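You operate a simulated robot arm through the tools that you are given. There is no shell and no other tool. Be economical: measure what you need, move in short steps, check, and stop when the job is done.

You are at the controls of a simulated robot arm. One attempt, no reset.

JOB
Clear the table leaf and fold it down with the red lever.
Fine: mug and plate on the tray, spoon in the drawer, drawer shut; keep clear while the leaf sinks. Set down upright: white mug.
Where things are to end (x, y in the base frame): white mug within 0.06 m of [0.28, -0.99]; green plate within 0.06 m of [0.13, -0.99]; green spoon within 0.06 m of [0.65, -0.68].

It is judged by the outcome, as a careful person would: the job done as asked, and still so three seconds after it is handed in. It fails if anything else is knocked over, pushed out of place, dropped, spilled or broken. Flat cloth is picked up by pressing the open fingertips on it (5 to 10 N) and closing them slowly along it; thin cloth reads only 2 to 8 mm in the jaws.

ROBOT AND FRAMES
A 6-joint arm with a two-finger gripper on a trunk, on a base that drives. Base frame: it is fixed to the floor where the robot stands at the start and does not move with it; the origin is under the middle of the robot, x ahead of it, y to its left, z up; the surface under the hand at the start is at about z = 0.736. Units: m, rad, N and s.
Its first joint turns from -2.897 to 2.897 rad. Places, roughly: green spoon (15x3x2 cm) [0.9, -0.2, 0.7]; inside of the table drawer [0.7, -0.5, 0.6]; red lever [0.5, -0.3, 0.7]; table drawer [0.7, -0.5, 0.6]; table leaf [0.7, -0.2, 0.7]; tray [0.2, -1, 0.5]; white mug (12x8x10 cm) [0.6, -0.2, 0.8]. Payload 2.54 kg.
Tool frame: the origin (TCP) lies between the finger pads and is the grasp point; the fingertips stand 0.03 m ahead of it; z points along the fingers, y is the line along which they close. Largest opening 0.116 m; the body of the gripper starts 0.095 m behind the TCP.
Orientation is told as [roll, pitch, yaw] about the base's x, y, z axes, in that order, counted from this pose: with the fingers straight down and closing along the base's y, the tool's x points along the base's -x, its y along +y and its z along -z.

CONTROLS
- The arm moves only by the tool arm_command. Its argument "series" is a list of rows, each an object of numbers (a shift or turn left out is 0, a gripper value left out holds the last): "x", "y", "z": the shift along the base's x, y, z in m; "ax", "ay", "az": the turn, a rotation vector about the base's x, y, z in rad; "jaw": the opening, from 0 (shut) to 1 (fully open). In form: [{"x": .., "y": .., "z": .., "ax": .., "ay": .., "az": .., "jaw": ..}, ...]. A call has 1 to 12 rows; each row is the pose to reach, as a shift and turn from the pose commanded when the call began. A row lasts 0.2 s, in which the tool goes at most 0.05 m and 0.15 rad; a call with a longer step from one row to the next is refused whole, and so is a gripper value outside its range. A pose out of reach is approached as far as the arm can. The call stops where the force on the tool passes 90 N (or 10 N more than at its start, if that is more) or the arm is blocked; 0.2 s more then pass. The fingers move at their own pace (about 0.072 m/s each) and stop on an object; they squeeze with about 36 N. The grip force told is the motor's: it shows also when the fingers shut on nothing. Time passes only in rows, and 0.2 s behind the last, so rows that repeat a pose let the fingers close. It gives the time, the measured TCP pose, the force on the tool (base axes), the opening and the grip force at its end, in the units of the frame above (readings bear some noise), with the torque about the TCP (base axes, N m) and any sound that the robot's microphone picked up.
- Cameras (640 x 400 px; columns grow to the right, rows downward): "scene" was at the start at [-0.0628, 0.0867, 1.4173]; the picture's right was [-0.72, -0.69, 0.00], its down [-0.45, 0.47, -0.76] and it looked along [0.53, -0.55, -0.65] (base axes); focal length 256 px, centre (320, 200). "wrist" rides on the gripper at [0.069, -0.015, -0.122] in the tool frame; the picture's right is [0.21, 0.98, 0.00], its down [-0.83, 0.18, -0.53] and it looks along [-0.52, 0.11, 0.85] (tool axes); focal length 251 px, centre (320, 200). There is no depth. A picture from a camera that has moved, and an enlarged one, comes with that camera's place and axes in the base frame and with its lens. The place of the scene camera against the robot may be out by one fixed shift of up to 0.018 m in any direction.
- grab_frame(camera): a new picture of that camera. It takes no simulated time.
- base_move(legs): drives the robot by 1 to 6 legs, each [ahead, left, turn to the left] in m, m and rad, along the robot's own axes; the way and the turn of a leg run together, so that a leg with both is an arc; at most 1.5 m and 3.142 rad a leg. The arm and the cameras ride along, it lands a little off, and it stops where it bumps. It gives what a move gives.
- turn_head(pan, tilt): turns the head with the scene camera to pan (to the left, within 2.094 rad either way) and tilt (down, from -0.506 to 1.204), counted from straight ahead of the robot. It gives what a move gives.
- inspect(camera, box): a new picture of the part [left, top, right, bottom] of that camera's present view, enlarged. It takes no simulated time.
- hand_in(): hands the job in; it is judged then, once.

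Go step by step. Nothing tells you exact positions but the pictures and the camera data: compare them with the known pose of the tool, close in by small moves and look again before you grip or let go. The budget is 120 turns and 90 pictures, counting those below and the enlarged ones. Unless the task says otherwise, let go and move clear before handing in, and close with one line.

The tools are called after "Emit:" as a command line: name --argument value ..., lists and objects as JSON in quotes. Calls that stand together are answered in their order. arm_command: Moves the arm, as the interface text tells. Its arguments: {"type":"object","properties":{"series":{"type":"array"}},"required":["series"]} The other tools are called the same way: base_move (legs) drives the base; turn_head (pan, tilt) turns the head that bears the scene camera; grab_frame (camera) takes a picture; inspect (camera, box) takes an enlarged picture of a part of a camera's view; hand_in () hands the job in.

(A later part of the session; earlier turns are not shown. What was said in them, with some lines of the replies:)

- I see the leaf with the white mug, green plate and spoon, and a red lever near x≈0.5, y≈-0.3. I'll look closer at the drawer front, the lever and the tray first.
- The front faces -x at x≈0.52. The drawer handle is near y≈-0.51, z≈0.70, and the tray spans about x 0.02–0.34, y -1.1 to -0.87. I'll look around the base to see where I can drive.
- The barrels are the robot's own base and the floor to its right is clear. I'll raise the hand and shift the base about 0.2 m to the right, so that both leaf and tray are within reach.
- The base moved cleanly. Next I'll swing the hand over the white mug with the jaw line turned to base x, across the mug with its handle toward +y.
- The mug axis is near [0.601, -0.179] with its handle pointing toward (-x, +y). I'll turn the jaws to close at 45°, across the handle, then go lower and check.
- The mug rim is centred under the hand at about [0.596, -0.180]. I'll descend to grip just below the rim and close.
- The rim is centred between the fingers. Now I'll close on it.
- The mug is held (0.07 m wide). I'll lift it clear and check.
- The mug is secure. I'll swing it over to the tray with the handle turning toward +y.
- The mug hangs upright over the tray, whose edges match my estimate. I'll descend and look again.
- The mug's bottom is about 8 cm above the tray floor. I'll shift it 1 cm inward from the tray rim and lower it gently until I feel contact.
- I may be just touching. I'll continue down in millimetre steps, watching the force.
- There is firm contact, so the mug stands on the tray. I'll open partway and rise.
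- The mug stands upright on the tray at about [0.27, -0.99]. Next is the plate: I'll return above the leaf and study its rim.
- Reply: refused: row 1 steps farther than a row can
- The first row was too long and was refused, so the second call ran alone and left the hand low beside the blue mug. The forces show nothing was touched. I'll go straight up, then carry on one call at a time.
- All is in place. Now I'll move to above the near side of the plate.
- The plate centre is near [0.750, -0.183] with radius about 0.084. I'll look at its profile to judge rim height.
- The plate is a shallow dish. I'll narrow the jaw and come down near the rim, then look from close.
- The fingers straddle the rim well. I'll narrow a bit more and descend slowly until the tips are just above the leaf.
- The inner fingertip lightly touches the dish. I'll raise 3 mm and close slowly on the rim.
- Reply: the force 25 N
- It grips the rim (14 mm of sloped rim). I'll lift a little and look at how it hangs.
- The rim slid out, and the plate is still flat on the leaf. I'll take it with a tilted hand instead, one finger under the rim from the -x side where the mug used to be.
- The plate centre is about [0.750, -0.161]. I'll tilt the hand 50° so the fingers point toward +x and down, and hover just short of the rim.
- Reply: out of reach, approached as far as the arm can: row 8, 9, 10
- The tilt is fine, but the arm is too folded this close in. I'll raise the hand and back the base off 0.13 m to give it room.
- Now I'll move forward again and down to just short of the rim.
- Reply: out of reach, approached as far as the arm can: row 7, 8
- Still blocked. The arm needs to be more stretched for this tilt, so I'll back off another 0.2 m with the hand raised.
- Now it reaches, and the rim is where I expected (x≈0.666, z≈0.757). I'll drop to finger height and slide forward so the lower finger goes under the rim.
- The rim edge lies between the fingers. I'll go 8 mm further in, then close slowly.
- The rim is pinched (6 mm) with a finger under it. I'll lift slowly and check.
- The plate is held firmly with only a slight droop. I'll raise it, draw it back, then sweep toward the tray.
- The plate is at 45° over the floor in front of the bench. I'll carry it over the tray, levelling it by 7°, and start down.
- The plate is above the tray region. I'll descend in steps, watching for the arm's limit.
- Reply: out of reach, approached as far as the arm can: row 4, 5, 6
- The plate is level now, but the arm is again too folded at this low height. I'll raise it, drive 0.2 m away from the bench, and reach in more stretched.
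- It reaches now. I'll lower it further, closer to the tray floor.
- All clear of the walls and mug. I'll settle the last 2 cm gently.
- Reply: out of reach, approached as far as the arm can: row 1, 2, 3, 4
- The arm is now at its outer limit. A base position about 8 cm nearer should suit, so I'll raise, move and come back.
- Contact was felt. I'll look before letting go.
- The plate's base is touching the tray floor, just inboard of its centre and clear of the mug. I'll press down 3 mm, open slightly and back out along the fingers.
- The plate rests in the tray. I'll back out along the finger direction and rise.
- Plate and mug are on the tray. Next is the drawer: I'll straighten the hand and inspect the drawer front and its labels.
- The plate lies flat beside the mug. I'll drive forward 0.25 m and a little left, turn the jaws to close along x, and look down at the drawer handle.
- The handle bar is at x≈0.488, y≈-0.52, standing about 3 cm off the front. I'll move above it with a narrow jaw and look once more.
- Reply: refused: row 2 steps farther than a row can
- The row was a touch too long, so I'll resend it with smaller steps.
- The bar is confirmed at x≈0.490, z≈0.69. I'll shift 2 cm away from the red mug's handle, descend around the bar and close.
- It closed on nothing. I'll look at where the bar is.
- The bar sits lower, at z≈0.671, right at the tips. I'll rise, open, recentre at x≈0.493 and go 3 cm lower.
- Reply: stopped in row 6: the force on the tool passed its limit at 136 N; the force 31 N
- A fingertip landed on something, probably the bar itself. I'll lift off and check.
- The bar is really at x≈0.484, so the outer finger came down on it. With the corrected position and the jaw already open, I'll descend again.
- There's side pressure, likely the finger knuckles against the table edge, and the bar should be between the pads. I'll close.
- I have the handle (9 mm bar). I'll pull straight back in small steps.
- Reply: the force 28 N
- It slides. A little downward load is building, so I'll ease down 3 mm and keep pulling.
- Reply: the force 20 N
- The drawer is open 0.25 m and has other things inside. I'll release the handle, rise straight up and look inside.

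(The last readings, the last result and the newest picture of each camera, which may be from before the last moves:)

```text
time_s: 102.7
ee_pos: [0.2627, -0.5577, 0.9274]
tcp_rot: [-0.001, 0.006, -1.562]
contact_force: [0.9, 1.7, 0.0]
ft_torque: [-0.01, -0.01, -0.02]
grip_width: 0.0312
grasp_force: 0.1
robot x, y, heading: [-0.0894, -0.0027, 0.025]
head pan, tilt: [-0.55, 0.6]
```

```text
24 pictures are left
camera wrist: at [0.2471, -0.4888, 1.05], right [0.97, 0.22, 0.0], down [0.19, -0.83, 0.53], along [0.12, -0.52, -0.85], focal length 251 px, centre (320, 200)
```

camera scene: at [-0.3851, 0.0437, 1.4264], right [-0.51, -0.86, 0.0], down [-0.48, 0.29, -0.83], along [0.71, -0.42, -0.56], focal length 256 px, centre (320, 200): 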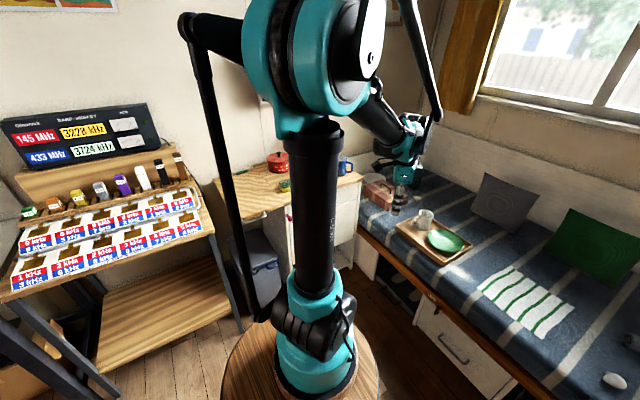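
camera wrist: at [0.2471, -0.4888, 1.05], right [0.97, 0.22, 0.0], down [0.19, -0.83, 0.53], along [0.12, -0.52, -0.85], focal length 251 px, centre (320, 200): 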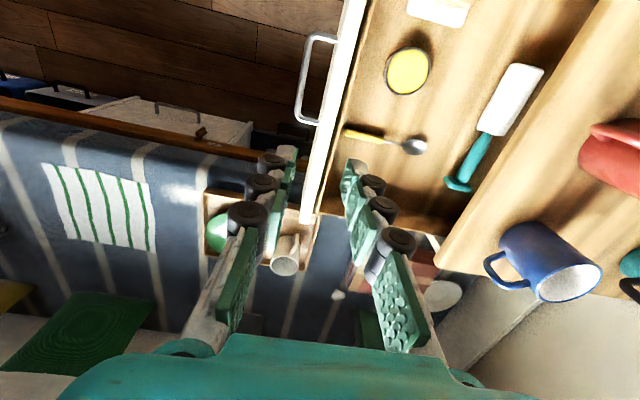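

The drawer holds a yellow spoon (y≈-0.60) and a spatula further in, and the floor near y≈-0.68, x 0.33–0.48 is free. Now I'll fetch the green spoon, first moving above it.

Emit:
arm_command --series '[{"x": 0.01, "y": 0.03, "z": 0.02}, {"x": 0.03, "y": 0.06, "z": 0.04}, {"x": 0.06, "y": 0.09, "z": 0.05}, {"x": 0.095, "y": 0.12, "z": 0.05}, {"x": 0.13, "y": 0.15, "z": 0.05}, {"x": 0.165, "y": 0.18, "z": 0.05}, {"x": 0.2, "y": 0.21, "z": 0.05}, {"x": 0.235, "y": 0.24, "z": 0.05}, {"x": 0.27, "y": 0.27, "z": 0.05}, {"x": 0.31, "y": 0.295, "z": 0.05}, {"x": 0.35, "y": 0.32, "z": 0.05}, {"x": 0.39, "y": 0.34, "z": 0.05}]'

Emit:
arm_command --series '[{"x": 0.045, "y": 0.01}, {"x": 0.09, "y": 0.02}, {"x": 0.135, "y": 0.02}, {"x": 0.18, "y": 0.02, "z": -0.02}, {"x": 0.2, "y": 0.02, "z": -0.05}, {"x": 0.21, "y": 0.02, "z": -0.08, "jaw": 0.5}, {"x": 0.21, "y": 0.02, "z": -0.08}]'

Emit:
grab_frame --camera "wrist"

```text
time_s: 105.3
ee_pos: [0.6526, -0.2209, 0.9749]
tcp_rot: [-0.002, 0.006, -1.562]
contact_force: [-0.4, 0.3, 0.1]
ft_torque: [-0.02, -0.06, 0.01]
grip_width: 0.0314
grasp_force: 0.0
robot x, y, heading: [-0.0855, -0.0029, 0.024]
head pan, tilt: [-0.55, 0.6]
```

```text
time_s: 106.9
ee_pos: [0.8645, -0.2003, 0.8981]
tcp_rot: [-0.002, 0.005, -1.56]
contact_force: [0.5, 0.2, -1.1]
ft_torque: [-0.01, 0.0, 0.0]
grip_width: 0.0578
grasp_force: 0.0
robot x, y, heading: [-0.0895, -0.0019, 0.018]
head pan, tilt: [-0.55, 0.6]
```

```text
23 pictures are left
camera wrist: at [0.8504, -0.1313, 1.0197], right [0.97, 0.22, 0.0], down [0.19, -0.83, 0.53], along [0.12, -0.52, -0.85], focal length 251 px, centre (320, 200)
```

wrist: 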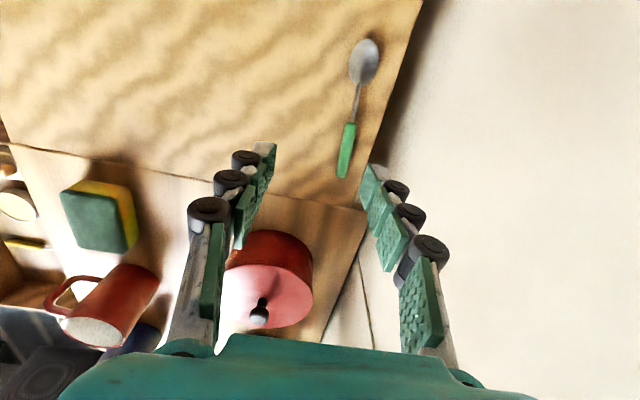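

The green spoon lies along y with its handle centre near [0.903, -0.226]. I'll align across the handle, lean the hand slightly away from the wall and come down close.

Emit:
arm_command --series '[{"x": 0.02, "y": -0.012, "z": -0.02, "ay": -0.075, "az": 0.055, "jaw": 0.35}, {"x": 0.035, "y": -0.026, "z": -0.04, "ay": -0.15, "az": 0.11}, {"x": 0.035, "y": -0.026, "z": -0.08, "ay": -0.15, "az": 0.11}, {"x": 0.035, "y": -0.026, "z": -0.1, "ay": -0.15, "az": 0.11}, {"x": 0.035, "y": -0.026, "z": -0.1, "ay": -0.15, "az": 0.11}]'

Emit:
grab_frame --camera "wrist"

```text
time_s: 108.1
ee_pos: [0.9005, -0.2256, 0.7947]
tcp_rot: [0.149, -0.005, -1.452]
contact_force: [0.1, 0.0, -0.1]
ft_torque: [0.02, 0.02, -0.04]
grip_width: 0.0404
grasp_force: 0.1
robot x, y, heading: [-0.0877, -0.0061, 0.019]
head pan, tilt: [-0.55, 0.6]
```

```text
22 pictures are left
camera wrist: at [0.8582, -0.1598, 0.9129], right [0.93, 0.33, 0.14], down [0.2, -0.81, 0.56], along [0.3, -0.49, -0.82], focal length 251 px, centre (320, 200)
```

wrist: 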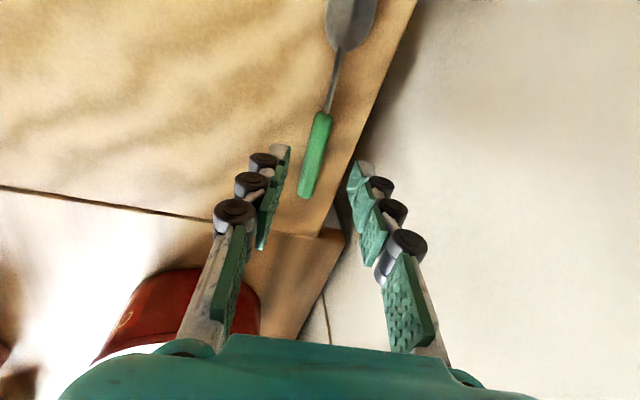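

Well aligned. I'll shift 5 mm, go down to the leaf and close.

Emit:
arm_command --series '[{"x": -0.005, "z": -0.01}, {"x": -0.005, "z": -0.02}, {"x": -0.005, "z": -0.026}, {"x": -0.005, "z": -0.026, "jaw": 0.2}, {"x": -0.005, "z": -0.026, "jaw": 0.1}, {"x": -0.005, "z": -0.026, "jaw": 0.0}, {"x": -0.005, "z": -0.026, "jaw": 0.0}]'

```text
time_s: 109.7
ee_pos: [0.8921, -0.2255, 0.7681]
tcp_rot: [0.147, -0.006, -1.452]
contact_force: [-0.1, 0.0, -0.7]
ft_torque: [-0.01, -0.02, -0.02]
grip_width: 0.0114
grasp_force: 35.8
robot x, y, heading: [-0.0871, -0.0066, 0.016]
head pan, tilt: [-0.55, 0.6]
```

I have the spoon handle (11 mm). I'll lift and begin moving back, undoing the tilt.

Emit:
arm_command --series '[{"z": 0.03}, {"z": 0.07}, {"z": 0.11}, {"z": 0.15, "x": -0.02}, {"z": 0.18, "x": -0.05, "ay": 0.05}, {"z": 0.2, "x": -0.09, "ay": 0.1}, {"z": 0.2, "x": -0.135, "ay": 0.148}, {"z": 0.2, "x": -0.18, "ay": 0.148}, {"z": 0.2, "x": -0.225, "ay": 0.148}, {"z": 0.2, "x": -0.27, "ay": 0.148}, {"z": 0.2, "x": -0.315, "ay": 0.148}]'

Emit:
grab_frame --camera "wrist"

```text
time_s: 112.1
ee_pos: [0.574, -0.223, 0.9701]
tcp_rot: [-0.001, 0.013, -1.45]
contact_force: [0.9, 0.0, 0.5]
ft_torque: [0.01, 0.07, 0.02]
grip_width: 0.0117
grasp_force: 35.9
robot x, y, heading: [-0.0936, -0.0045, 0.022]
head pan, tilt: [-0.55, 0.6]
```

```text
21 pictures are left
camera wrist: at [0.5508, -0.1577, 1.0929], right [0.94, 0.33, 0.0], down [0.28, -0.81, 0.52], along [0.18, -0.49, -0.85], focal length 251 px, centre (320, 200)
```

wrist: 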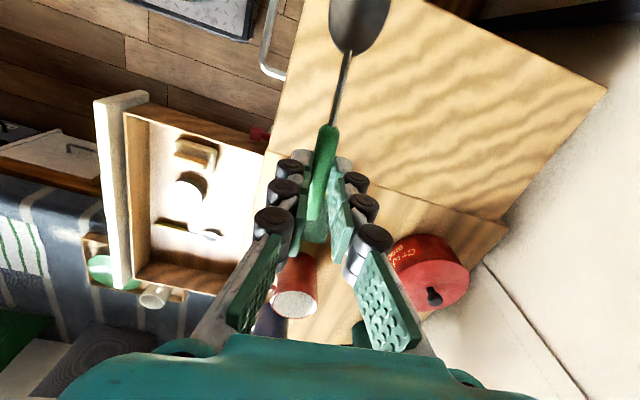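

The spoon is held straight and the leaf is clear. I'll carry it over the drawer, turning it to lie along x.

Emit:
arm_command --series '[{"az": 0.13, "x": -0.04, "y": 0.0}, {"az": 0.26, "x": -0.08, "y": -0.02}, {"az": 0.39, "x": -0.11, "y": -0.05}, {"az": 0.52, "x": -0.13, "y": -0.09}, {"az": 0.65, "x": -0.138, "y": -0.135}, {"az": 0.78, "x": -0.138, "y": -0.18}, {"az": 0.91, "x": -0.138, "y": -0.225}, {"az": 1.04, "x": -0.138, "y": -0.27}, {"az": 1.17, "x": -0.138, "y": -0.315}, {"az": 1.3, "x": -0.138, "y": -0.36}, {"az": 1.4, "x": -0.138, "y": -0.405}, {"az": 1.457, "x": -0.138, "y": -0.45}]'

Emit:
arm_command --series '[{"y": -0.007, "z": -0.04}, {"y": -0.007, "z": -0.08}, {"y": -0.007, "z": -0.12}, {"y": -0.007, "z": -0.15}, {"y": -0.007, "z": -0.15}]'

Emit:
grab_frame --camera "wrist"

```text
time_s: 114.7
ee_pos: [0.4361, -0.6758, 0.969]
tcp_rot: [0.001, 0.011, 0.007]
contact_force: [-0.1, -0.1, -0.1]
ft_torque: [-0.02, -0.02, -0.03]
grip_width: 0.0114
grasp_force: 36.3
robot x, y, heading: [-0.0864, -0.0045, 0.027]
head pan, tilt: [-0.55, 0.6]
```

```text
time_s: 115.9
ee_pos: [0.4353, -0.6827, 0.8184]
tcp_rot: [0.002, 0.013, 0.006]
contact_force: [-1.2, -0.3, -1.0]
ft_torque: [-0.01, -0.01, -0.02]
grip_width: 0.0115
grasp_force: 36.1
robot x, y, heading: [-0.0851, -0.0062, 0.024]
head pan, tilt: [-0.55, 0.6]
```

```text
20 pictures are left
camera wrist: at [0.3687, -0.6978, 0.9415], right [-0.22, 0.98, 0.0], down [0.83, 0.19, 0.52], along [0.51, 0.12, -0.85], focal length 251 px, centre (320, 200)
```

wrist: 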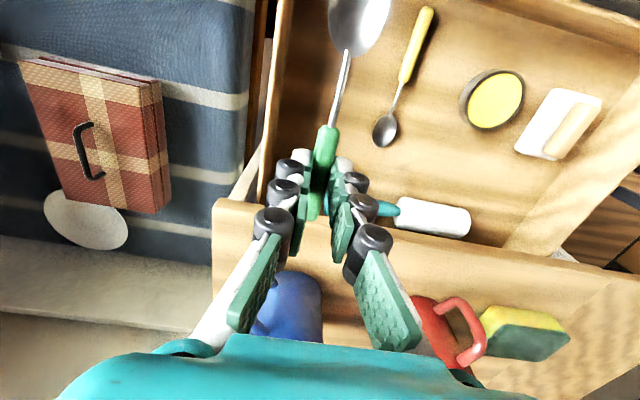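

The free strip is right below and the drawer floor is at about z=0.635. I'll shift 1 cm from the side wall and lower.

Emit:
arm_command --series '[{"y": 0.01, "z": -0.04}, {"y": 0.01, "z": -0.08}, {"y": 0.01, "z": -0.115}, {"y": 0.01, "z": -0.135}, {"y": 0.01, "z": -0.143}, {"y": 0.01, "z": -0.143}]'

Emit:
grab_frame --camera "wrist"

```text
time_s: 117.3
ee_pos: [0.4392, -0.6736, 0.6773]
tcp_rot: [0.001, 0.012, 0.007]
contact_force: [0.4, -0.4, 0.5]
ft_torque: [-0.02, 0.01, -0.01]
grip_width: 0.0114
grasp_force: 36.5
robot x, y, heading: [-0.0871, -0.0048, 0.021]
head pan, tilt: [-0.55, 0.6]
```

```text
19 pictures are left
camera wrist: at [0.3722, -0.6893, 0.8001], right [-0.22, 0.98, 0.0], down [0.83, 0.19, 0.52], along [0.51, 0.12, -0.85], focal length 251 px, centre (320, 200)
```

wrist: 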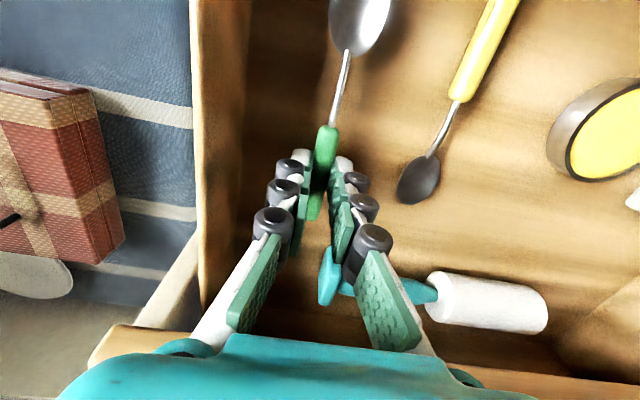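

There's clear space around the spoon. I'll lower the last centimetre by touch.

Emit:
arm_command --series '[{"z": -0.005}, {"z": -0.009}, {"z": -0.009}]'

```text
time_s: 118.1
ee_pos: [0.4388, -0.674, 0.6686]
tcp_rot: [0.001, 0.013, 0.005]
contact_force: [-0.4, 0.2, -0.2]
ft_torque: [0.03, 0.0, -0.03]
grip_width: 0.0117
grasp_force: 36.0
robot x, y, heading: [-0.09, -0.0013, 0.024]
head pan, tilt: [-0.55, 0.6]
```

Emit:
arm_command --series '[{"z": -0.004}, {"z": -0.004}]'

Emit:
arm_command --series '[{"z": -0.003}, {"z": -0.003}]'

```text
time_s: 118.7
ee_pos: [0.4383, -0.6732, 0.6625]
tcp_rot: [0.003, 0.012, 0.004]
contact_force: [-0.4, -0.3, -0.8]
ft_torque: [0.04, -0.05, -0.03]
grip_width: 0.0115
grasp_force: 35.9
robot x, y, heading: [-0.0853, -0.0053, 0.022]
head pan, tilt: [-0.55, 0.6]
```

```text
time_s: 119.3
ee_pos: [0.4387, -0.6742, 0.661]
tcp_rot: [0.001, 0.012, 0.006]
contact_force: [-0.6, -0.9, 22.8]
ft_torque: [-0.04, 0.77, 0.03]
grip_width: 0.0116
grasp_force: 35.9
robot x, y, heading: [-0.0885, -0.0043, 0.018]
head pan, tilt: [-0.55, 0.6]
```

The spoon is down on the drawer floor. I'll open a little and rise out.

Emit:
arm_command --series '[{"z": 0.001, "jaw": 0.15}, {"z": 0.001, "jaw": 0.25}, {"z": 0.001, "jaw": 0.25}, {"z": 0.02}, {"z": 0.05}, {"z": 0.09}, {"z": 0.13}, {"z": 0.17}, {"z": 0.21}, {"z": 0.24}]'

Emit:
grab_frame --camera "wrist"

```text
time_s: 121.5
ee_pos: [0.4392, -0.6766, 0.8988]
tcp_rot: [0.002, 0.011, 0.005]
contact_force: [0.9, 0.4, 0.5]
ft_torque: [0.03, 0.04, -0.01]
grip_width: 0.029
grasp_force: 0.0
robot x, y, heading: [-0.086, -0.0057, 0.021]
head pan, tilt: [-0.55, 0.6]
```

```text
18 pictures are left
camera wrist: at [0.3716, -0.6906, 1.0222], right [-0.22, 0.98, 0.0], down [0.83, 0.19, 0.52], along [0.51, 0.12, -0.85], focal length 251 px, centre (320, 200)
```

wrist: 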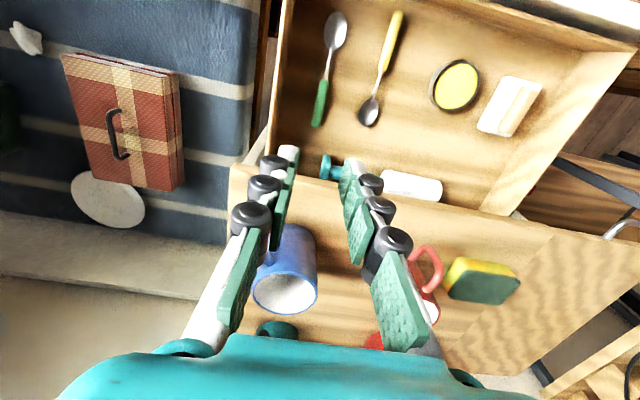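

The green spoon lies in the drawer at about [0.40, -0.67], which becomes x≈0.65 when shut. Now I'll go back to the handle to close the drawer slowly.

Emit:
arm_command --series '[{"x": -0.02, "y": 0.012, "az": -0.145, "jaw": 0.3}, {"x": -0.04, "y": 0.024, "az": -0.29}, {"x": -0.06, "y": 0.037, "az": -0.435}, {"x": -0.08, "y": 0.05, "az": -0.58}, {"x": -0.1, "y": 0.062, "az": -0.725}, {"x": -0.12, "y": 0.075, "az": -0.87}, {"x": -0.14, "y": 0.087, "az": -1.015}, {"x": -0.16, "y": 0.1, "az": -1.16}, {"x": -0.18, "y": 0.112, "az": -1.305}, {"x": -0.2, "y": 0.125, "az": -1.45}, {"x": -0.207, "y": 0.136, "az": -1.566, "z": -0.04}, {"x": -0.207, "y": 0.136, "az": -1.566, "z": -0.09}]'

Emit:
grab_frame --camera "wrist"

```text
time_s: 124.1
ee_pos: [0.2319, -0.5379, 0.8122]
tcp_rot: [0.003, 0.013, -1.563]
contact_force: [0.1, -0.2, -0.1]
ft_torque: [-0.06, -0.01, -0.02]
grip_width: 0.0347
grasp_force: 0.1
robot x, y, heading: [-0.0861, -0.009, 0.021]
head pan, tilt: [-0.55, 0.6]
```

```text
17 pictures are left
camera wrist: at [0.2166, -0.4687, 0.9349], right [0.97, 0.22, 0.0], down [0.19, -0.83, 0.52], along [0.12, -0.51, -0.85], focal length 251 px, centre (320, 200)
```

wrist: 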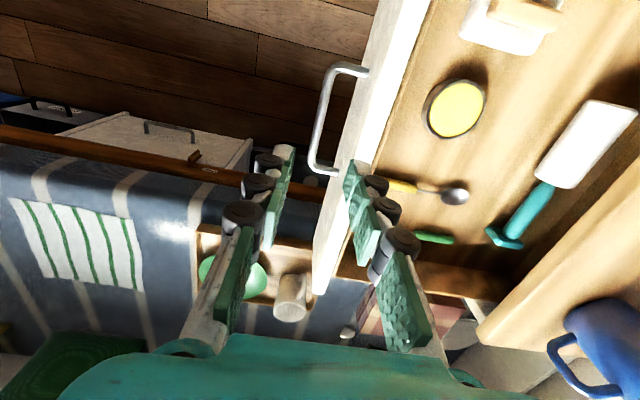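

The bar is centred under the hand. I'll descend, close on it and push gently.

Emit:
arm_command --series '[{"z": -0.045}, {"z": -0.09}, {"z": -0.125}, {"z": -0.145}, {"z": -0.145, "jaw": 0.15}, {"z": -0.145, "jaw": 0.0}, {"z": -0.145, "jaw": 0.0}, {"z": -0.145, "jaw": 0.0}]'

```text
time_s: 125.9
ee_pos: [0.2326, -0.5379, 0.6649]
tcp_rot: [0.0, 0.013, -1.559]
contact_force: [-0.3, 3.0, -25.5]
ft_torque: [-0.29, -0.01, -0.39]
grip_width: 0.0083
grasp_force: 35.7
robot x, y, heading: [-0.0877, -0.0054, 0.024]
head pan, tilt: [-0.55, 0.6]
```

Emit:
arm_command --series '[{"x": 0.008, "z": -0.001}, {"x": 0.02, "z": -0.001}, {"x": 0.035}, {"x": 0.05}, {"x": 0.065}, {"x": 0.08}, {"x": 0.095}, {"x": 0.11}, {"x": 0.122}, {"x": 0.13}, {"x": 0.135}]'

Emit:
arm_command --series '[{"x": 0.01}, {"x": 0.025}, {"x": 0.04}, {"x": 0.055}, {"x": 0.07}, {"x": 0.083}, {"x": 0.093}, {"x": 0.102}, {"x": 0.109}, {"x": 0.114}, {"x": 0.117}, {"x": 0.118}]'

```text
time_s: 128.3
ee_pos: [0.366, -0.5379, 0.6666]
tcp_rot: [0.002, 0.011, -1.56]
contact_force: [-0.8, -7.2, 21.4]
ft_torque: [-0.13, 0.02, -0.38]
grip_width: 0.0094
grasp_force: 36.6
robot x, y, heading: [-0.0875, -0.0026, 0.023]
head pan, tilt: [-0.55, 0.6]
```

```text
time_s: 130.9
ee_pos: [0.4841, -0.537, 0.6653]
tcp_rot: [0.0, 0.013, -1.56]
contact_force: [-0.2, -9.0, -7.9]
ft_torque: [0.11, 0.08, -0.33]
grip_width: 0.0087
grasp_force: 35.9
robot x, y, heading: [-0.0896, -0.0023, 0.021]
head pan, tilt: [-0.55, 0.6]
```

It is nearly shut. I'll nudge a few millimetres further until it meets the stop.

Emit:
arm_command --series '[{"x": 0.002}, {"x": 0.004}, {"x": 0.006}, {"x": 0.006}]'

```text
time_s: 131.9
ee_pos: [0.4887, -0.538, 0.6649]
tcp_rot: [0.001, 0.014, -1.563]
contact_force: [-27.0, -0.6, -14.4]
ft_torque: [-1.01, -1.93, -0.25]
grip_width: 0.0084
grasp_force: 36.2
robot x, y, heading: [-0.0865, -0.0028, 0.025]
head pan, tilt: [-0.55, 0.6]
```

It is at the stop. I'll release and rise, then check the front.

Emit:
arm_command --series '[{"x": -0.001, "jaw": 0.12}, {"x": -0.003, "jaw": 0.2}, {"x": -0.004, "jaw": 0.22}, {"x": -0.004, "z": 0.02}, {"x": -0.004, "z": 0.05}, {"x": -0.004, "z": 0.09}, {"x": -0.02, "z": 0.13}, {"x": -0.04, "z": 0.17, "y": 0.02}, {"x": -0.05, "z": 0.2, "y": 0.05}, {"x": -0.06, "z": 0.22, "y": 0.09}, {"x": -0.06, "z": 0.22, "y": 0.13}]'

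Emit:
grab_frame --camera "wrist"

```text
time_s: 134.3
ee_pos: [0.4277, -0.408, 0.8886]
tcp_rot: [0.002, 0.012, -1.56]
contact_force: [0.5, -0.5, -0.5]
ft_torque: [0.05, 0.04, 0.02]
grip_width: 0.0256
grasp_force: 0.0
robot x, y, heading: [-0.0877, -0.0049, 0.025]
head pan, tilt: [-0.55, 0.6]
```

```text
16 pictures are left
camera wrist: at [0.4135, -0.3398, 1.0109], right [0.97, 0.22, 0.0], down [0.19, -0.83, 0.52], along [0.12, -0.51, -0.85], focal length 251 px, centre (320, 200)
```

wrist: 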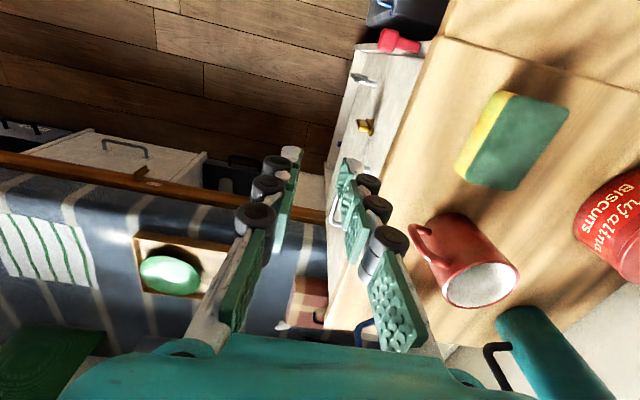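

The drawer looks flush. I'll look at the red lever from the scene camera for its shape and label.

Emit:
inspect --camera "scene" --box '[260, 180, 420, 300]'

Emit:
inspect --camera "wrist" --box '[320, 0, 480, 120]'

```text
3.33 times, centred on (340, 240) of scene
camera zoom: at [-0.1361, 0.0962, 1.4264], right [-0.51, -0.86, 0.0], down [-0.49, 0.29, -0.82], along [0.71, -0.42, -0.57], focal length 855 px, centre (253, 67)
```

zoom: 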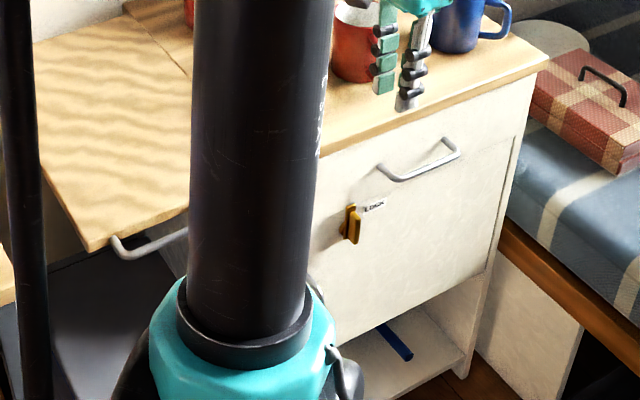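

```text
3.33 times, centred on (400, 60) of wrist
camera zoom: at [0.4135, -0.3398, 1.0109], right [0.97, 0.22, 0.0], down [0.19, -0.83, 0.52], along [0.12, -0.51, -0.85], focal length 838 px, centre (53, 667)
```

zoom: 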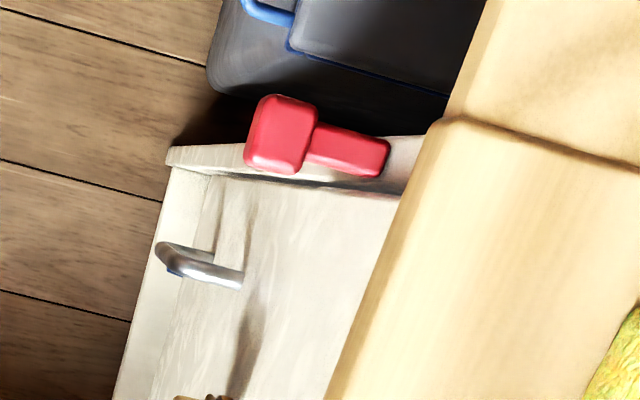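

The drawer is flush. The red lever is a knob on a short stem pointing at me, around [0.49, -0.316, 0.658] with its pivot at the front. I'll bring closed fingertips just above the knob.

Emit:
arm_command --series '[{"x": 0.02, "y": 0.03, "jaw": 0}, {"x": 0.04, "y": 0.06}, {"x": 0.058, "y": 0.092}, {"x": 0.058, "y": 0.092, "z": -0.04}, {"x": 0.058, "y": 0.092, "z": -0.08}, {"x": 0.058, "y": 0.092, "z": -0.12}, {"x": 0.058, "y": 0.092, "z": -0.16}, {"x": 0.058, "y": 0.092, "z": -0.16}]'

Emit:
grab_frame --camera "wrist"

```text
time_s: 136.1
ee_pos: [0.488, -0.3148, 0.728]
tcp_rot: [0.002, 0.012, -1.56]
contact_force: [-0.2, -0.9, 0.2]
ft_torque: [0.0, 0.01, 0.0]
grip_width: 0.0
grasp_force: 28.3
robot x, y, heading: [-0.088, -0.0026, 0.017]
head pan, tilt: [-0.55, 0.6]
```

```text
13 pictures are left
camera wrist: at [0.4722, -0.247, 0.8501], right [0.97, 0.22, 0.0], down [0.19, -0.83, 0.52], along [0.12, -0.51, -0.85], focal length 251 px, centre (320, 200)
```

wrist: 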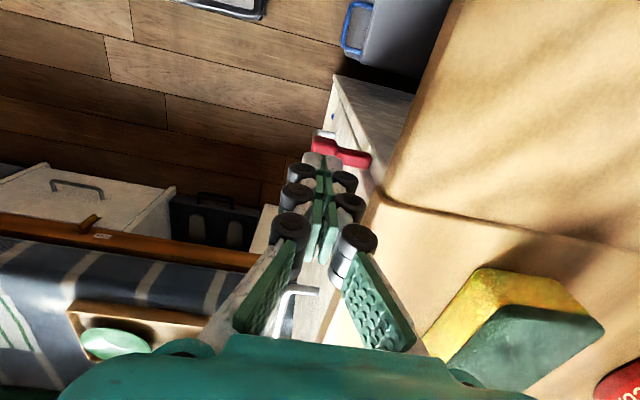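

The knob is directly below the tips. I'll press down slowly and read the force.

Emit:
arm_command --series '[{"z": -0.01}, {"z": -0.02}, {"z": -0.027}, {"z": -0.034}, {"z": -0.04}]'

```text
time_s: 137.3
ee_pos: [0.4878, -0.316, 0.6856]
tcp_rot: [0.002, 0.013, -1.559]
contact_force: [-0.4, -0.8, 1.5]
ft_torque: [0.0, 0.03, 0.03]
grip_width: 0.0002
grasp_force: 28.5
robot x, y, heading: [-0.0895, -0.0046, 0.022]
head pan, tilt: [-0.55, 0.6]
```

Emit:
arm_command --series '[{"z": -0.008}, {"z": -0.016}, {"z": -0.024}]'

Emit:
grab_frame --camera "wrist"

```text
time_s: 137.8
ee_pos: [0.4889, -0.3176, 0.6787]
tcp_rot: [0.005, 0.013, -1.561]
contact_force: [-4.1, -2.1, 74.5]
ft_torque: [-0.18, -0.56, -0.07]
grip_width: 0.0
grasp_force: 28.7
robot x, y, heading: [-0.088, -0.0015, 0.022]
head pan, tilt: [-0.55, 0.6]
stopped in row 2: the force on the tool passed its limit at 112 N (the readings are from after the stop); the commanded pose is now the measured one
```

```text
12 pictures are left
camera wrist: at [0.4727, -0.2485, 0.801], right [0.97, 0.22, 0.01], down [0.19, -0.83, 0.53], along [0.12, -0.51, -0.85], focal length 251 px, centre (320, 200)
```

wrist: 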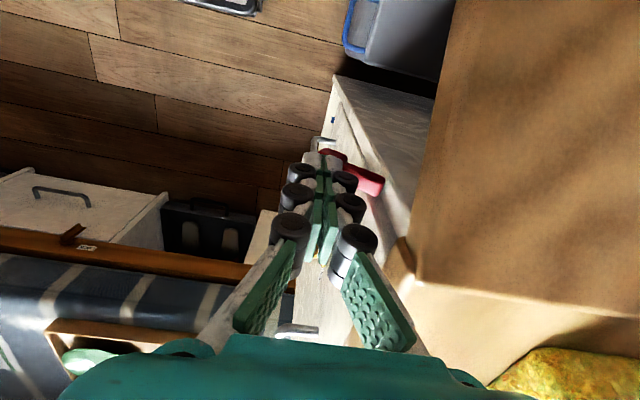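

The force peaked and the leaf's shading changed, so it may have released. I'll back off upward, away from the leaf, and look.

Emit:
arm_command --series '[{"z": 0.03}, {"z": 0.07, "x": -0.02}, {"z": 0.11, "x": -0.05}, {"z": 0.15, "x": -0.08}, {"z": 0.18, "x": -0.1}, {"z": 0.2, "x": -0.12}]'

Emit:
grab_frame --camera "wrist"

```text
time_s: 139.2
ee_pos: [0.3691, -0.318, 0.8753]
tcp_rot: [0.003, 0.013, -1.562]
contact_force: [0.3, -0.3, -0.6]
ft_torque: [-0.02, 0.07, -0.01]
grip_width: 0.0
grasp_force: 29.1
robot x, y, heading: [-0.0849, -0.0034, 0.025]
head pan, tilt: [-0.55, 0.6]
```

```text
11 pictures are left
camera wrist: at [0.3538, -0.2505, 0.9986], right [0.97, 0.23, 0.01], down [0.19, -0.83, 0.52], along [0.12, -0.51, -0.85], focal length 251 px, centre (320, 200)
```

wrist: 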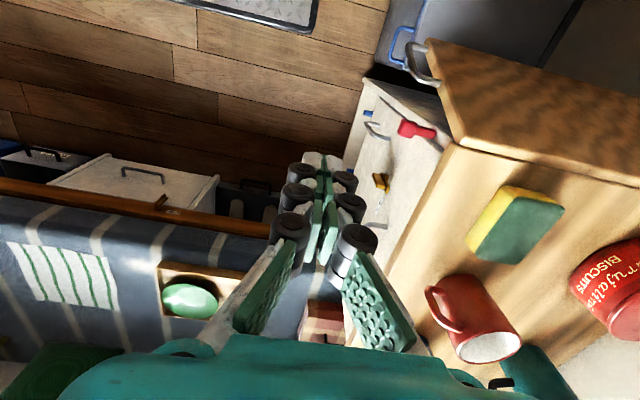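

The leaf is sinking on its own. I'll stay clear, back off a bit more and wait.

Emit:
arm_command --series '[{"x": -0.04}, {"x": -0.08}, {"x": -0.08}, {"x": -0.08}, {"x": -0.08}, {"x": -0.08}, {"x": -0.08}, {"x": -0.08}, {"x": -0.08}, {"x": -0.08}, {"x": -0.08}, {"x": -0.08}]'

Emit:
turn_head --pan -0.3 --tilt 0.6

Emit:
grab_frame --camera "wrist"

Emit:
grab_frame --camera "scene"

```text
time_s: 141.8
ee_pos: [0.289, -0.3181, 0.8749]
tcp_rot: [0.004, 0.011, -1.561]
contact_force: [0.1, 0.8, 0.2]
ft_torque: [-0.03, -0.01, -0.03]
grip_width: 0.0003
grasp_force: 28.5
robot x, y, heading: [-0.0862, -0.0033, 0.02]
head pan, tilt: [-0.55, 0.6]
```

```text
time_s: 142.6
ee_pos: [0.2891, -0.3176, 0.8754]
tcp_rot: [0.004, 0.013, -1.563]
contact_force: [-0.5, 0.6, 0.0]
ft_torque: [0.02, -0.02, -0.01]
grip_width: 0.0
grasp_force: 28.6
robot x, y, heading: [-0.0894, -0.0021, 0.022]
head pan, tilt: [-0.3, 0.6]
```

```text
10 pictures are left
camera wrist: at [0.2732, -0.2499, 0.9987], right [0.97, 0.23, 0.01], down [0.19, -0.83, 0.52], along [0.12, -0.51, -0.85], focal length 251 px, centre (320, 200)
```

wrist: 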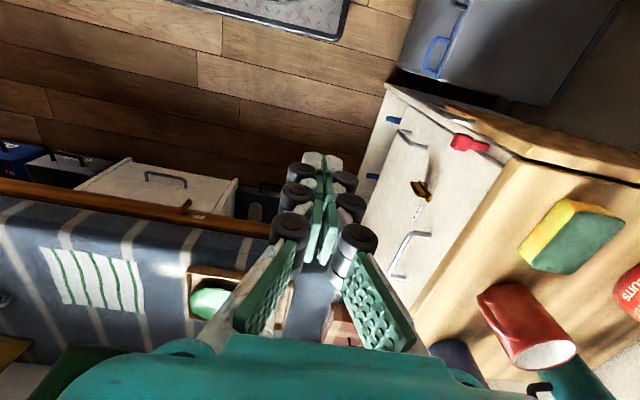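

```text
9 pictures are left
camera scene: at [-0.1276, 0.1167, 1.4264], right [-0.28, -0.96, 0.0], down [-0.54, 0.16, -0.83], along [0.79, -0.23, -0.56], focal length 256 px, centre (320, 200)
```

scene: 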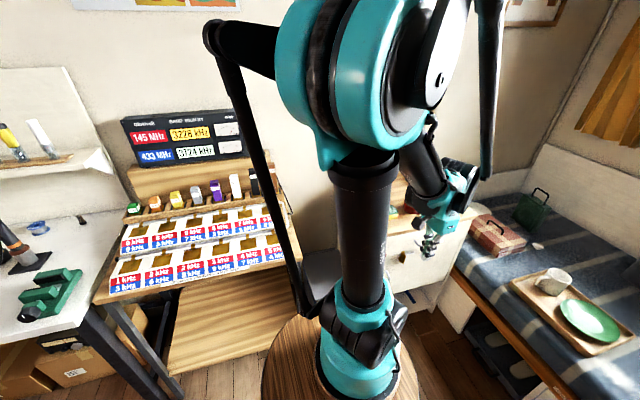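

The leaf hangs nearly down and everything else looks undisturbed. I'll wait a little longer, then take a final look.

Emit:
arm_command --series '[{"z": 0.03}, {"z": 0.06}, {"z": 0.06, "x": 0.03}, {"z": 0.06, "x": 0.06}, {"z": 0.06, "x": 0.06}, {"z": 0.06, "x": 0.06}, {"z": 0.06, "x": 0.06}, {"z": 0.06, "x": 0.06}, {"z": 0.06, "x": 0.06}, {"z": 0.06, "x": 0.06}, {"z": 0.06, "x": 0.06}, {"z": 0.06, "x": 0.06}]'

Emit:
inspect --camera "wrist" --box '[300, 0, 620, 300]'

Emit:
inspect --camera "scene" --box '[460, 200, 640, 370]'

```text
time_s: 145.2
ee_pos: [0.3482, -0.3191, 0.9365]
tcp_rot: [0.003, 0.012, -1.559]
contact_force: [-0.2, 0.1, 0.5]
ft_torque: [0.02, 0.02, -0.01]
grip_width: 0.0
grasp_force: 29.0
robot x, y, heading: [-0.0859, -0.0033, 0.021]
head pan, tilt: [-0.3, 0.6]
```

```text
1.33 times, centred on (460, 150) of wrist
camera zoom: at [0.3323, -0.2515, 1.0595], right [0.97, 0.23, 0.01], down [0.19, -0.83, 0.52], along [0.12, -0.51, -0.85], focal length 335 px, centre (133, 267)
```

zoom: 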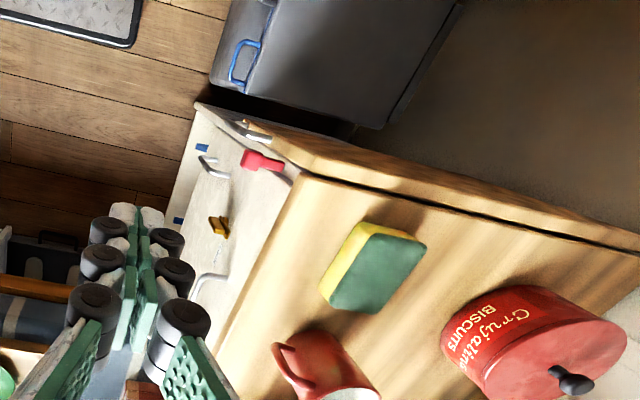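

```text
2.35 times, centred on (550, 285) of scene
camera zoom: at [-0.1275, 0.1168, 1.4264], right [-0.28, -0.96, 0.0], down [-0.54, 0.16, -0.83], along [0.79, -0.23, -0.56], focal length 604 px, centre (-221, 0)
```

zoom: 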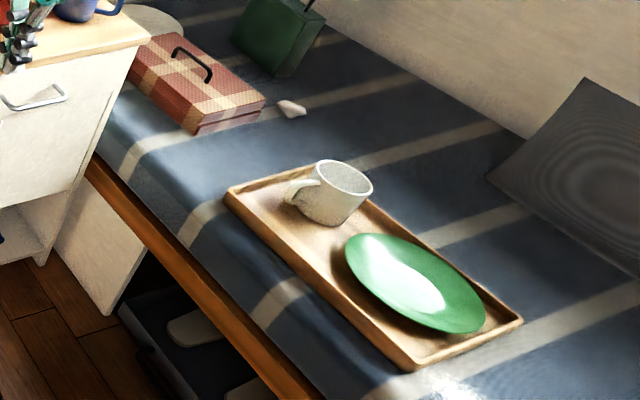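

The leaf hangs fully down and the drawer is shut with the spoon inside. The mug stands upright and the plate lies on the tray, and the hand is clear, so I'm handing in.

Emit:
hand_in

```text
The job is handed in.
```

The job is handed in: the leaf is folded down with the red lever, and I kept clear while it sank. The mug (upright) and plate are on the tray, and the green spoon is in the shut drawer.
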